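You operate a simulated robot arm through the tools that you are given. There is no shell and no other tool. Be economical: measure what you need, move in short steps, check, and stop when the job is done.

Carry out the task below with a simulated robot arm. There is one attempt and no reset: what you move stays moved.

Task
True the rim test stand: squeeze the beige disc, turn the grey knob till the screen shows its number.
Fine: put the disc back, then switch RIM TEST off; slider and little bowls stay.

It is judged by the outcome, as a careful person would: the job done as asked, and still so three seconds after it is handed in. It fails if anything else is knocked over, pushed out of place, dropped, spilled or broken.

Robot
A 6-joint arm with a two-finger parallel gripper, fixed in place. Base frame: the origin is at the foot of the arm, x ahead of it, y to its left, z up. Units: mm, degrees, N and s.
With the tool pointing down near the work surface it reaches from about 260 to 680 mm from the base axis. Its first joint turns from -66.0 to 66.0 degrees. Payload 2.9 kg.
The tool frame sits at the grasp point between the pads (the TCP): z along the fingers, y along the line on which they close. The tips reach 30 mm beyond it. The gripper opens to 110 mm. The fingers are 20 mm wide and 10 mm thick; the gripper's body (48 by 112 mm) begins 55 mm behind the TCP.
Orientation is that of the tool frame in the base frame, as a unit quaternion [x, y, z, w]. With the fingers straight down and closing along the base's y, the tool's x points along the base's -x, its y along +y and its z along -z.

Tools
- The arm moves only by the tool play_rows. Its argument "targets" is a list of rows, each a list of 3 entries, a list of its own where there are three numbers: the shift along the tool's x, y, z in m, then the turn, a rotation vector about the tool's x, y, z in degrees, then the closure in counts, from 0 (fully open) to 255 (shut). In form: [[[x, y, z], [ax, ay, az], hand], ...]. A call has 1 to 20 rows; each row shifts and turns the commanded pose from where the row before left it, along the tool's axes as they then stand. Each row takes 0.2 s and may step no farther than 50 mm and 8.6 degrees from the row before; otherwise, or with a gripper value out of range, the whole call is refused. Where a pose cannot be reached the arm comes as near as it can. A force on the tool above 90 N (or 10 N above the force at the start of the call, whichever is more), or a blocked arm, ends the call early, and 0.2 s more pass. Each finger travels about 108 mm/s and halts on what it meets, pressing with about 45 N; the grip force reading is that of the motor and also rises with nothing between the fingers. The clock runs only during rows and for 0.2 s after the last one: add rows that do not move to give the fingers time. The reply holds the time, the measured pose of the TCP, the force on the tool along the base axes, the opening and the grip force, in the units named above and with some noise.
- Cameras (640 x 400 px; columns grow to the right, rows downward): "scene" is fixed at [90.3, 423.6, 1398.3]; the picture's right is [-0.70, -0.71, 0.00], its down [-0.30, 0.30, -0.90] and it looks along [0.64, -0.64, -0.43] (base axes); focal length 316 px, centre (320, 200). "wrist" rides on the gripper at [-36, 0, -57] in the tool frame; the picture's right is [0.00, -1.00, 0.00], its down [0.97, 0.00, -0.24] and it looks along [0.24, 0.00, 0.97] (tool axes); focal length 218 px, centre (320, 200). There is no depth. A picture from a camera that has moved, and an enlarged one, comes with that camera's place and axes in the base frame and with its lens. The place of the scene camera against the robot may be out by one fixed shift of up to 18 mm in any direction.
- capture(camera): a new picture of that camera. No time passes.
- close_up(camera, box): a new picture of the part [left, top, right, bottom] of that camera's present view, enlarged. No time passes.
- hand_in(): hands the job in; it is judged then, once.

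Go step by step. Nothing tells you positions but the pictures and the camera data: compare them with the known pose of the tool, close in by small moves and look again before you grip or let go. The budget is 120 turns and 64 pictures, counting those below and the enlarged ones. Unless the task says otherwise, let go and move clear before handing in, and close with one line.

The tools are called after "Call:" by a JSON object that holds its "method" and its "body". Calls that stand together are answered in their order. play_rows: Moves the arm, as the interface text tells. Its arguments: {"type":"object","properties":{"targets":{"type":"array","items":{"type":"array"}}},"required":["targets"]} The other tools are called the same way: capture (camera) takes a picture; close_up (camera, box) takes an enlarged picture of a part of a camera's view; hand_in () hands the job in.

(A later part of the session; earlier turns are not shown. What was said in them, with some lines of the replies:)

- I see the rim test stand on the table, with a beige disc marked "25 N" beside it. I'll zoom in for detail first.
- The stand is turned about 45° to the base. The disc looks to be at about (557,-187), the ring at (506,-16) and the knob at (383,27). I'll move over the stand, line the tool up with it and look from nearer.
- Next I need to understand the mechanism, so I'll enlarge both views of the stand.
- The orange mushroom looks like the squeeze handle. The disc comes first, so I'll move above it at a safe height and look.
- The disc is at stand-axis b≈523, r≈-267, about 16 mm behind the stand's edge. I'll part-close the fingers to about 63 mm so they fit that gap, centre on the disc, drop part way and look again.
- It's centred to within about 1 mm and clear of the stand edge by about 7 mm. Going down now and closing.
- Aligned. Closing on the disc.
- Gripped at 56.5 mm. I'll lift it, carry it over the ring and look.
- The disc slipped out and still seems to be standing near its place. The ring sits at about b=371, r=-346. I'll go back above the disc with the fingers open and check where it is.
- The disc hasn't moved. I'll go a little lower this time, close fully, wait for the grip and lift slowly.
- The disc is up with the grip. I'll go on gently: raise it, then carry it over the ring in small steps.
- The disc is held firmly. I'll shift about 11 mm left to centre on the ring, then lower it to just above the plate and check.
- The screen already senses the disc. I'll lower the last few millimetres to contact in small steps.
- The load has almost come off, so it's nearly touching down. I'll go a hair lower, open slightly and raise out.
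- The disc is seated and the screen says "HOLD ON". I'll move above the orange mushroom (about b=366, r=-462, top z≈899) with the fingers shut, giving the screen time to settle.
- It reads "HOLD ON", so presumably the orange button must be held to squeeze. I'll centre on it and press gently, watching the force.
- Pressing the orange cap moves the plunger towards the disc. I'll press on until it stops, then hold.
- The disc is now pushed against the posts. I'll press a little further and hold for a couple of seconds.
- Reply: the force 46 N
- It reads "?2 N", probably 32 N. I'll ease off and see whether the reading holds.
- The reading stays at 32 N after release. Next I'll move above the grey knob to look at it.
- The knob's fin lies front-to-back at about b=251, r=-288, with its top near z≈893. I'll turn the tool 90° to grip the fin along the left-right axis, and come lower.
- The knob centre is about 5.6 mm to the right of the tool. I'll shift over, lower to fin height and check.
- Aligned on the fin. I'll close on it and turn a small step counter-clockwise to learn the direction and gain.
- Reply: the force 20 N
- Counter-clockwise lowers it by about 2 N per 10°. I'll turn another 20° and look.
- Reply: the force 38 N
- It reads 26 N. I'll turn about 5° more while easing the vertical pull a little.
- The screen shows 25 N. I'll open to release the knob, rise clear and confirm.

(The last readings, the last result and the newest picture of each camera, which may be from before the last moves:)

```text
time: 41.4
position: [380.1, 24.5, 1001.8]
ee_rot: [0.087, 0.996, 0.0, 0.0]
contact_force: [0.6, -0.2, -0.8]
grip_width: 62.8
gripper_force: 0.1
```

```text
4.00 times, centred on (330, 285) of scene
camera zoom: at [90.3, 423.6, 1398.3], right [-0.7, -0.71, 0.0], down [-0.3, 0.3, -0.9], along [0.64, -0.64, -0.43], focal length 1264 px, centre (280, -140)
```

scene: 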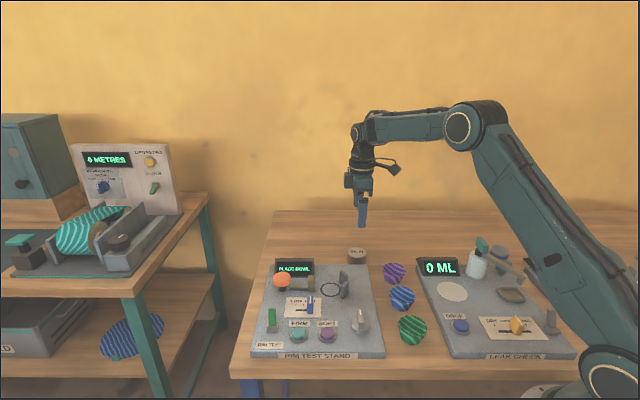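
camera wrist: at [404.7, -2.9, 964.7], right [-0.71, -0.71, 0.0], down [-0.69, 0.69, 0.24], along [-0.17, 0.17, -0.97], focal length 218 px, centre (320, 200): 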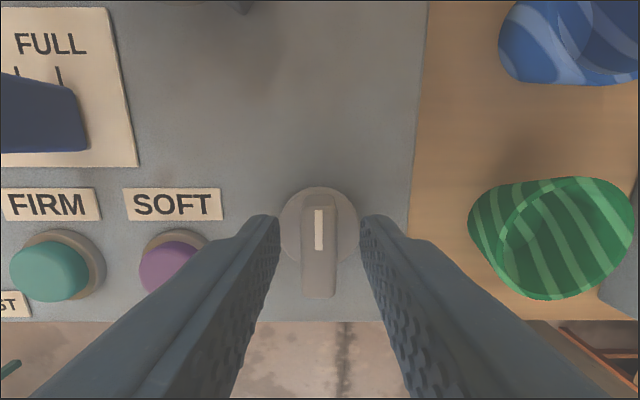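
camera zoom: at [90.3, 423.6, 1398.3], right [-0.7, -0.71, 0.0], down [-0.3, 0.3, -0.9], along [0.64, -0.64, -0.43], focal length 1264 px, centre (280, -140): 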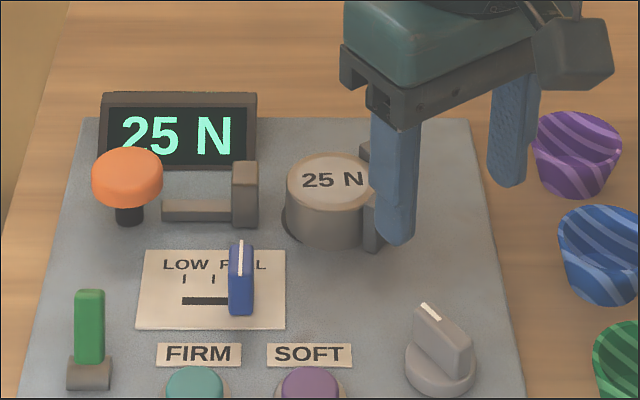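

The knob is released with 25 N showing. I'll turn the tool back and move above the disc, now pushed to about b=371, r=-338.

Call:
{"method": "play_rows", "body": {"targets": [[[0, 0, 0], [0, 0, -7.5], 109], [[0, 0, 0], [0, 0, -7.5], 109], [[0, 0, 0], [0, 0, -7.5], 109], [[0, 0, 0], [0, 0, -7.5], 109], [[0, 0, 0], [0, 0, -7.5], 109], [[0, 0, 0], [0, 0, -7.5], 109], [[0, 0, 0], [0, 0, -7.5], 109], [[0, 0, 0], [0, 0, -2.5], 109], [[-0.013, -0.03, 0], [0, 0, 0], 109], [[-0.013, -0.03, 0], [0, 0, 0], 109], [[-0.013, -0.03, 0.015], [0, 0, 0], 109], [[-0.013, -0.0296, 0.02], [0, 0, 0], 109], [[0, 0, 0], [0, 0, 0], 109]]}}

Call:
{"method": "capture", "body": {"camera": "wrist"}}

```text
time: 44.2
position: [500.7, -25.2, 966.8]
ee_rot: [-0.382, 0.924, 0.0, 0.0]
contact_force: [-0.4, 0.2, 0.4]
grip_width: 62.7
gripper_force: 0.1
```

```text
22 pictures are left
camera wrist: at [526.3, 0.2, 1023.8], right [0.71, -0.71, 0.0], down [-0.69, -0.69, 0.24], along [-0.17, -0.17, -0.97], focal length 218 px, centre (320, 200)
```

wrist: 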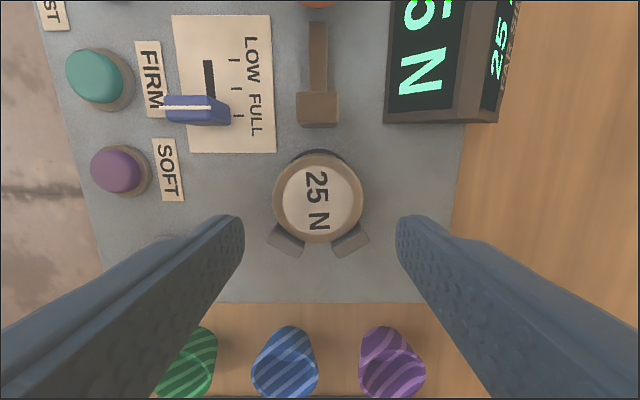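

The disc is about 4 mm left and 1 mm forward of the tool. I'll correct, descend and grip.

Call:
{"method": "play_rows", "body": {"targets": [[[-0.004, 0.0013, 0.01], [0, 0, 0], 109], [[0, 0, 0.02], [0, 0, 0], 109], [[0, 0, 0.02], [0, 0, 0], 109], [[0, 0, 0.012], [0, 0, 0], 109], [[0, 0, 0.007], [0, 0, 0], 109], [[0, 0, 0], [0, 0, 0], 109]]}}

Call:
{"method": "capture", "body": {"camera": "wrist"}}

Call:
{"method": "close_up", "body": {"camera": "scene", "box": [265, 240, 385, 315]}}

```text
time: 45.6
position: [501.0, -20.6, 896.2]
ee_rot: [-0.383, 0.924, 0.0, 0.001]
contact_force: [0.3, 0.8, 0.6]
grip_width: 62.5
gripper_force: 0.1
```

```text
21 pictures are left
camera wrist: at [528.1, 3.9, 954.8], right [0.71, -0.71, 0.0], down [-0.69, -0.69, 0.24], along [-0.17, -0.17, -0.97], focal length 218 px, centre (320, 200)
```

wrist: 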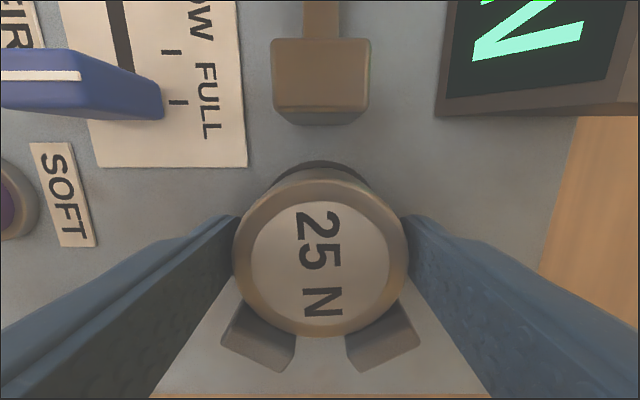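

```text
5.33 times, centred on (325, 278) of scene
camera zoom: at [90.3, 423.6, 1398.3], right [-0.7, -0.71, 0.0], down [-0.3, 0.3, -0.9], along [0.64, -0.64, -0.43], focal length 1686 px, centre (293, -213)
```

zoom: 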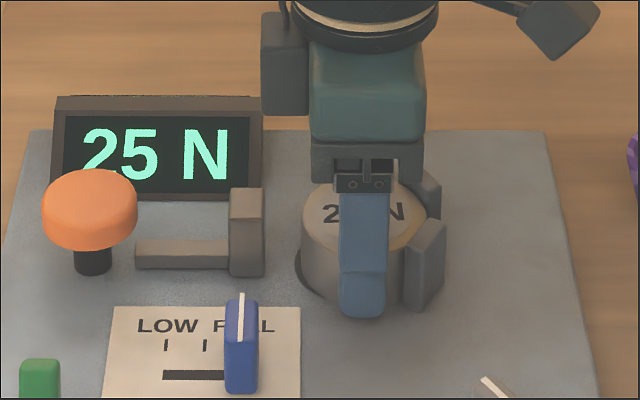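

Aligned. Closing, then lifting slowly.

Call:
{"method": "play_rows", "body": {"targets": [[[0, 0, 0], [0, 0, 0], 150], [[0, 0, 0], [0, 0, 0], 255], [[0, 0, 0], [0, 0, 0], 255], [[0, 0, 0], [0, 0, 0], 255], [[-0.001, 0, -0.002], [0, 0, 0], 255], [[-0.001, 0, -0.003], [0, 0, 0], 255], [[-0.001, 0, -0.005], [0, 0, 0], 255], [[0, 0, -0.006], [0, 0, 0], 255], [[0, 0, -0.01], [0, 0, 0], 255], [[0, 0, -0.012], [0, 0, 0], 255], [[0, 0, -0.014], [0, 0, 0], 255], [[0, 0, -0.012], [0, 0, 0], 255], [[0, 0, -0.006], [0, 0, 0], 255], [[0, 0, 0], [0, 0, 0], 255]]}}

Call:
{"method": "close_up", "body": {"camera": "scene", "box": [250, 235, 410, 335]}}

```text
time: 48.6
position: [503.4, -18.2, 968.3]
ee_rot: [-0.382, 0.924, 0.0, 0.001]
contact_force: [-0.2, -0.7, -1.2]
grip_width: 56.6
gripper_force: 45.0
```

```text
4.00 times, centred on (330, 285) of scene
camera zoom: at [90.4, 423.6, 1398.3], right [-0.7, -0.71, 0.0], down [-0.3, 0.3, -0.9], along [0.64, -0.64, -0.43], focal length 1264 px, centre (280, -140)
```

zoom: 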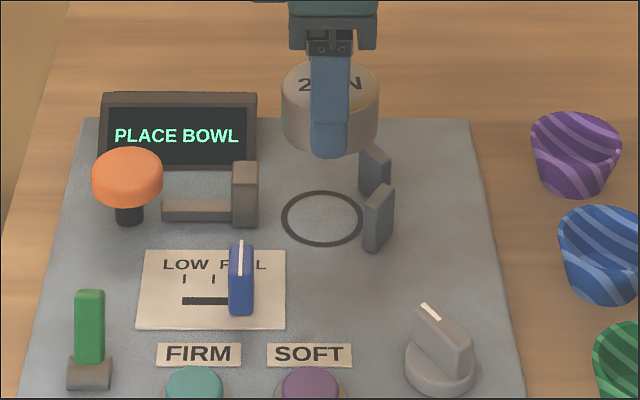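

Holding the disc, I'll carry it back over its original spot near (557,-181).

Call:
{"method": "play_rows", "body": {"targets": [[[0.003, -0.005, 0], [0, 0, 0], 255], [[0.008, -0.01, 0], [0, 0, 0], 255], [[0.01, -0.015, 0], [0, 0, 0], 255], [[0.01, -0.015, 0], [0, 0, 0], 255], [[0.01, -0.015, 0], [0, 0, 0], 255], [[0.01, -0.015, 0], [0, 0, 0], 255], [[0.01, -0.015, 0], [0, 0, 0], 255], [[0.01, -0.015, 0], [0, 0, 0], 255], [[0.0062, -0.015, 0], [0, 0, 0], 255], [[0, -0.015, 0], [0, 0, 0], 255], [[0, -0.011, 0], [0, 0, 0], 255], [[0, -0.0073, 0], [0, 0, 0], 255], [[0, 0, 0], [0, 0, 0], 255], [[0, 0, 0.01], [0, 0, 0], 255], [[0, 0, 0.014], [0, 0, 0], 255], [[0, 0, 0.014], [0, 0, 0], 255], [[0, 0, 0.014], [0, 0, 0], 255], [[0, 0, 0.014], [0, 0, 0], 255], [[0, 0, 0.008], [0, 0, 0], 255], [[0, 0, 0], [0, 0, 0], 255]]}}

Call:
{"method": "close_up", "body": {"camera": "scene", "box": [300, 200, 420, 275]}}

Call:
{"method": "capture", "body": {"camera": "wrist"}}

```text
time: 52.8
position: [558.4, -181.3, 893.5]
ee_rot: [-0.383, 0.924, 0.0, 0.0]
contact_force: [0.8, 0.2, -2.5]
grip_width: 57.0
gripper_force: 44.6
```

```text
5.33 times, centred on (360, 238) of scene
camera zoom: at [90.4, 423.6, 1398.3], right [-0.7, -0.71, 0.0], down [-0.3, 0.3, -0.9], along [0.64, -0.64, -0.43], focal length 1686 px, centre (107, 0)
```

zoom: 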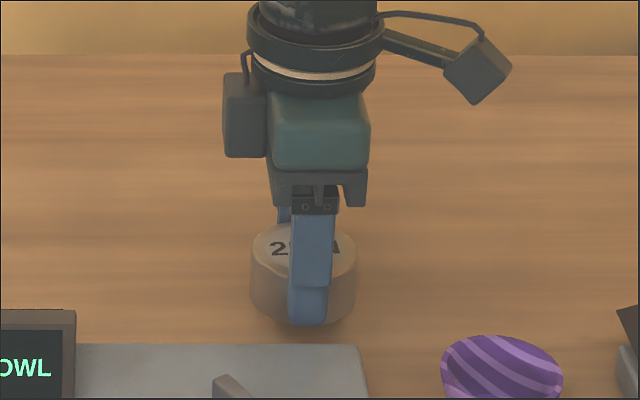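

```text
17 pictures are left
camera wrist: at [583.9, -157.3, 950.6], right [0.71, -0.71, 0.0], down [-0.69, -0.69, 0.24], along [-0.17, -0.17, -0.97], focal length 218 px, centre (320, 200)
```

wrist: 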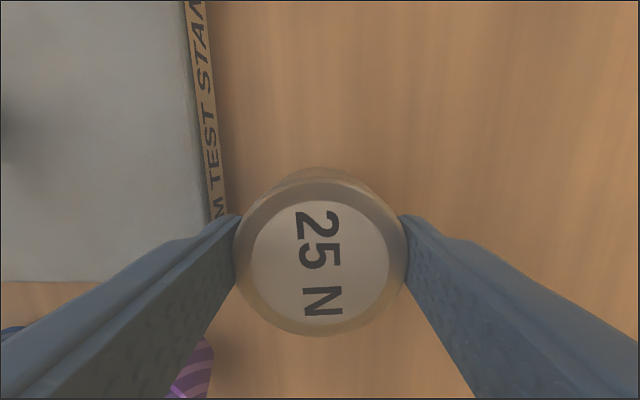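

It's over the spot. I'll lower until it touches, then let go and rise.

Call:
{"method": "play_rows", "body": {"targets": [[[0, 0, 0.006], [0, 0, 0], 255], [[0, 0, 0.005], [0, 0, 0], 255], [[0, 0, 0.004], [0, 0, 0], 255], [[0, 0, 0.0015], [0, 0, 0], 255], [[0, 0, 0], [0, 0, 0], 255]]}}

Call:
{"method": "close_up", "body": {"camera": "scene", "box": [300, 200, 420, 275]}}

```text
time: 54.0
position: [557.6, -181.6, 878.3]
ee_rot: [-0.383, 0.924, 0.0, 0.001]
contact_force: [-0.6, -0.9, -1.4]
grip_width: 56.7
gripper_force: 44.7
```

```text
5.33 times, centred on (360, 238) of scene
camera zoom: at [90.4, 423.6, 1398.3], right [-0.7, -0.71, 0.0], down [-0.3, 0.3, -0.9], along [0.64, -0.64, -0.43], focal length 1686 px, centre (107, 0)
```

zoom: 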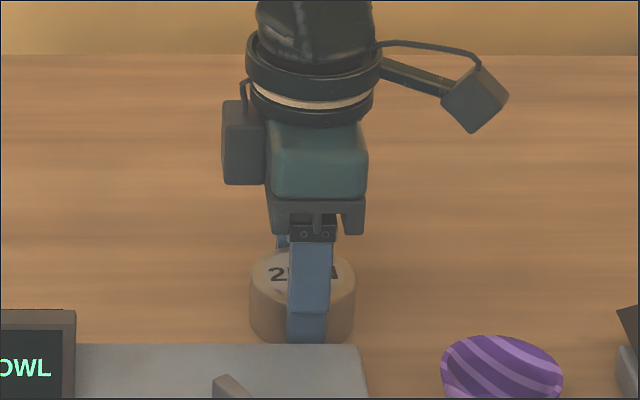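

About 1–2 mm remain. I'll finish lowering and release.

Call:
{"method": "play_rows", "body": {"targets": [[[0, 0, 0.001], [0, 0, 0], 255], [[0, 0, 0.001], [0, 0, 0], 255], [[0, 0, 0], [0, 0, 0], 255]]}}

Call:
{"method": "play_rows", "body": {"targets": [[[0, 0, 0], [0, 0, 0], 112], [[0, 0, 0], [0, 0, 0], 109], [[0, 0, 0], [0, 0, 0], 109], [[0, 0, -0.01], [0, 0, 0], 109], [[0, 0, -0.02], [0, 0, 0], 109], [[0, 0, -0.03], [0, 0, 0], 109], [[0, 0, -0.04], [0, 0, 0], 109], [[0, 0, -0.02], [0, 0, 0], 109], [[0, 0, 0], [0, 0, 0], 109]]}}

Call:
{"method": "close_up", "body": {"camera": "scene", "box": [300, 200, 420, 275]}}

```text
time: 54.8
position: [558.4, -181.8, 876.1]
ee_rot: [-0.383, 0.924, 0.0, 0.0]
contact_force: [-1.2, 1.6, 4.6]
grip_width: 56.8
gripper_force: 45.5
```

```text
time: 56.8
position: [557.9, -182.1, 994.9]
ee_rot: [-0.383, 0.924, 0.0, 0.0]
contact_force: [-0.1, 0.2, 0.0]
grip_width: 62.9
gripper_force: 0.1
```

```text
5.33 times, centred on (360, 238) of scene
camera zoom: at [90.3, 423.6, 1398.3], right [-0.7, -0.71, 0.0], down [-0.3, 0.3, -0.9], along [0.64, -0.64, -0.43], focal length 1686 px, centre (107, 0)
```

zoom: 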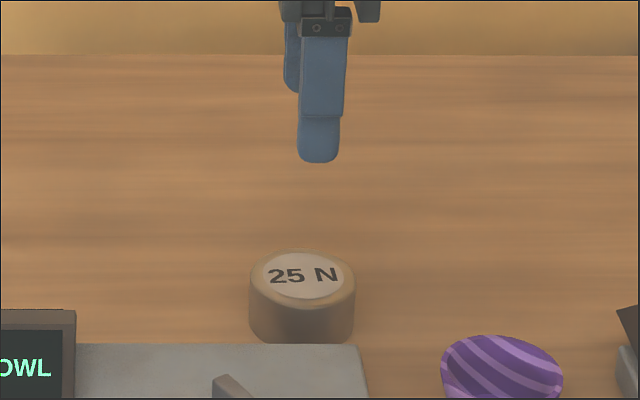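

The disc is back exactly where it stood. Next is the RIM TEST switch at about b=252, r=-472. I'll move to just behind it with the fingers shut, staying high, and look.

Call:
{"method": "play_rows", "body": {"targets": [[[-0.02, 0.03, 0], [0, 0, 0], 255], [[-0.026, 0.033, 0], [0, 0, 0], 255], [[-0.026, 0.033, 0], [0, 0, 0], 255], [[-0.026, 0.033, 0], [0, 0, 0], 255], [[-0.026, 0.033, 0], [0, 0, 0], 255], [[-0.026, 0.033, 0], [0, 0, 0], 255], [[-0.026, 0.033, 0], [0, 0, 0], 255], [[-0.029, 0.005, 0], [0, 0, 0], 255], [[0, 0, 0], [0, 0, 0], 255]]}}

Call:
{"method": "capture", "body": {"camera": "wrist"}}

Call:
{"method": "close_up", "body": {"camera": "scene", "box": [245, 265, 345, 328]}}

```text
time: 58.8
position: [538.1, 131.3, 995.5]
ee_rot: [-0.383, 0.924, 0.0, 0.0]
contact_force: [0.1, 0.6, 0.5]
grip_width: 0.1
gripper_force: 37.6
```

```text
14 pictures are left
camera wrist: at [564.2, 154.8, 1052.7], right [0.71, -0.71, 0.0], down [-0.69, -0.69, 0.24], along [-0.17, -0.17, -0.97], focal length 218 px, centre (320, 200)
```

wrist: 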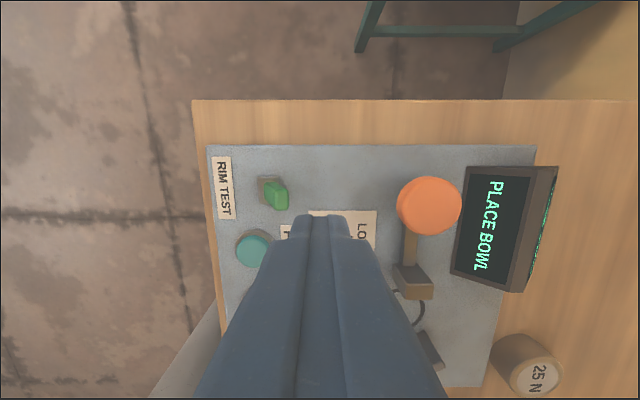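

```text
6.35 times, centred on (295, 296) of scene
camera zoom: at [90.3, 423.6, 1398.3], right [-0.7, -0.71, 0.0], down [-0.3, 0.3, -0.9], along [0.64, -0.64, -0.43], focal length 2007 px, centre (479, -413)
```

zoom: 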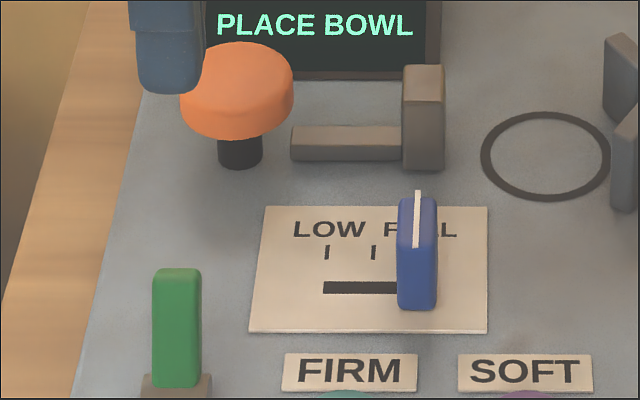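

The lever leans back (on), with its top at about b=262 and its pivot at b≈245. My fingers are behind it at the right r, so I'll lower to mid-lever height and sweep it forward.

Call:
{"method": "play_rows", "body": {"targets": [[[0, -0.003, 0.025], [0, 0, 0], 255], [[0, 0, 0.03], [0, 0, 0], 255], [[0, 0, 0.022], [0, 0, 0], 255], [[0, 0, 0], [0, 0, 0], 255]]}}

Call:
{"method": "close_up", "body": {"camera": "scene", "box": [230, 265, 350, 340]}}

```text
time: 59.8
position: [541.5, 126.6, 919.2]
ee_rot: [-0.383, 0.924, 0.001, 0.0]
contact_force: [-0.6, 0.2, 0.4]
grip_width: 0.0
gripper_force: 37.3
```

```text
5.33 times, centred on (290, 302) of scene
camera zoom: at [90.3, 423.6, 1398.3], right [-0.7, -0.71, 0.0], down [-0.3, 0.3, -0.9], along [0.64, -0.64, -0.43], focal length 1686 px, centre (480, -347)
```

zoom: 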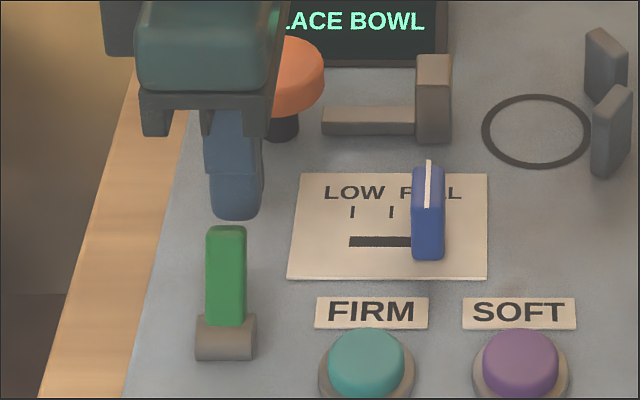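

The fingers are behind the lever. Sweeping forward in small steps.

Call:
{"method": "play_rows", "body": {"targets": [[[0, 0.006, 0.002], [0, 0, 0], 255], [[0, 0.006, 0], [0, 0, 0], 255], [[0, 0.006, 0], [0, 0, 0], 255], [[0, 0.006, 0], [0, 0, 0], 255], [[0, 0.006, 0], [0, 0, 0], 255], [[0, 0.006, 0], [0, 0, 0], 255], [[0, 0, 0], [0, 0, 0], 255]]}}

Call:
{"method": "close_up", "body": {"camera": "scene", "box": [230, 255, 350, 340]}}

```text
time: 61.4
position: [514.7, 151.3, 917.1]
ee_rot: [-0.383, 0.924, -0.001, 0.0]
contact_force: [0.0, 0.0, -0.1]
grip_width: 0.0
gripper_force: 37.2
```

```text
4.71 times, centred on (290, 298) of scene
camera zoom: at [90.3, 423.6, 1398.3], right [-0.7, -0.71, 0.0], down [-0.3, 0.3, -0.9], along [0.64, -0.64, -0.43], focal length 1487 px, centre (461, -259)
```

zoom: 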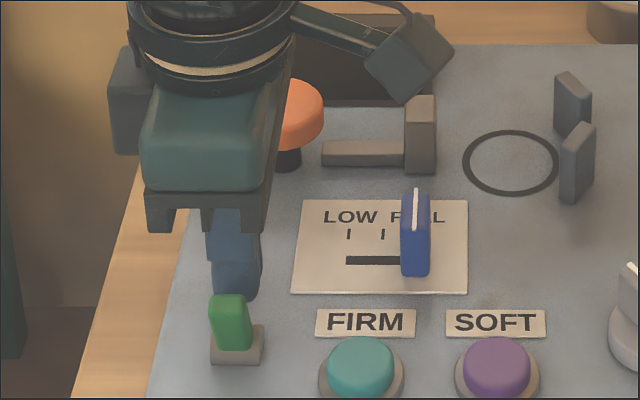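

The lever has flipped forward and the screen looks dark. I'll back off, rise clear and check everything.

Call:
{"method": "play_rows", "body": {"targets": [[[0, -0.006, 0], [0, 0, 0], 255], [[0, -0.006, -0.01], [0, 0, 0], 255], [[0, 0, -0.03], [0, 0, 0], 255], [[0, 0, -0.04], [0, 0, 0], 255], [[0, 0, -0.045], [0, 0, 0], 255], [[0, 0, -0.045], [0, 0, 0], 200], [[0, 0, -0.045], [0, 0, 0], 100], [[0, 0, 0], [0, 0, 0], 100], [[0, 0, 0], [0, 0, 0], 100]]}}

Call:
{"method": "close_up", "body": {"camera": "scene", "box": [230, 235, 440, 366]}}

Call:
{"method": "capture", "body": {"camera": "scene"}}

```text
time: 63.4
position: [523.3, 143.0, 1132.0]
ee_rot: [-0.383, 0.924, 0.001, 0.0]
contact_force: [-0.9, 0.0, 0.6]
grip_width: 67.0
gripper_force: 0.1
```

```text
3.05 times, centred on (335, 300) of scene
camera zoom: at [90.3, 423.6, 1398.3], right [-0.7, -0.71, 0.0], down [-0.3, 0.3, -0.9], along [0.64, -0.64, -0.43], focal length 963 px, centre (274, -106)
```

zoom: 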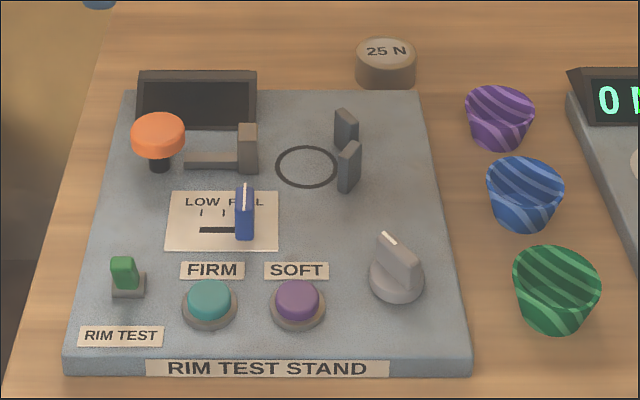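

```text
9 pictures are left
```

scene: 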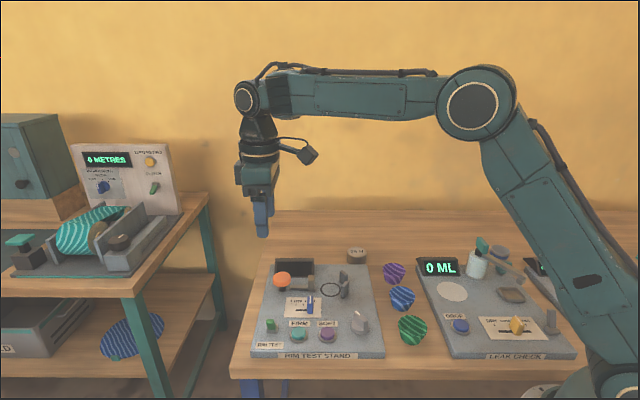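

The screen is dark and the lever is off. The disc is back in its place, the slider and bowls haven't moved, and the arm is clear, so I'm handing in.

Call:
{"method": "hand_in", "body": {}}

```text
The job is handed in.
```

The rim test stand is trued: with the beige disc squeezed, I turned the grey knob until the screen went from 32 N to 25 N, put the disc back, then switched RIM TEST off and left the slider and bowls alone.
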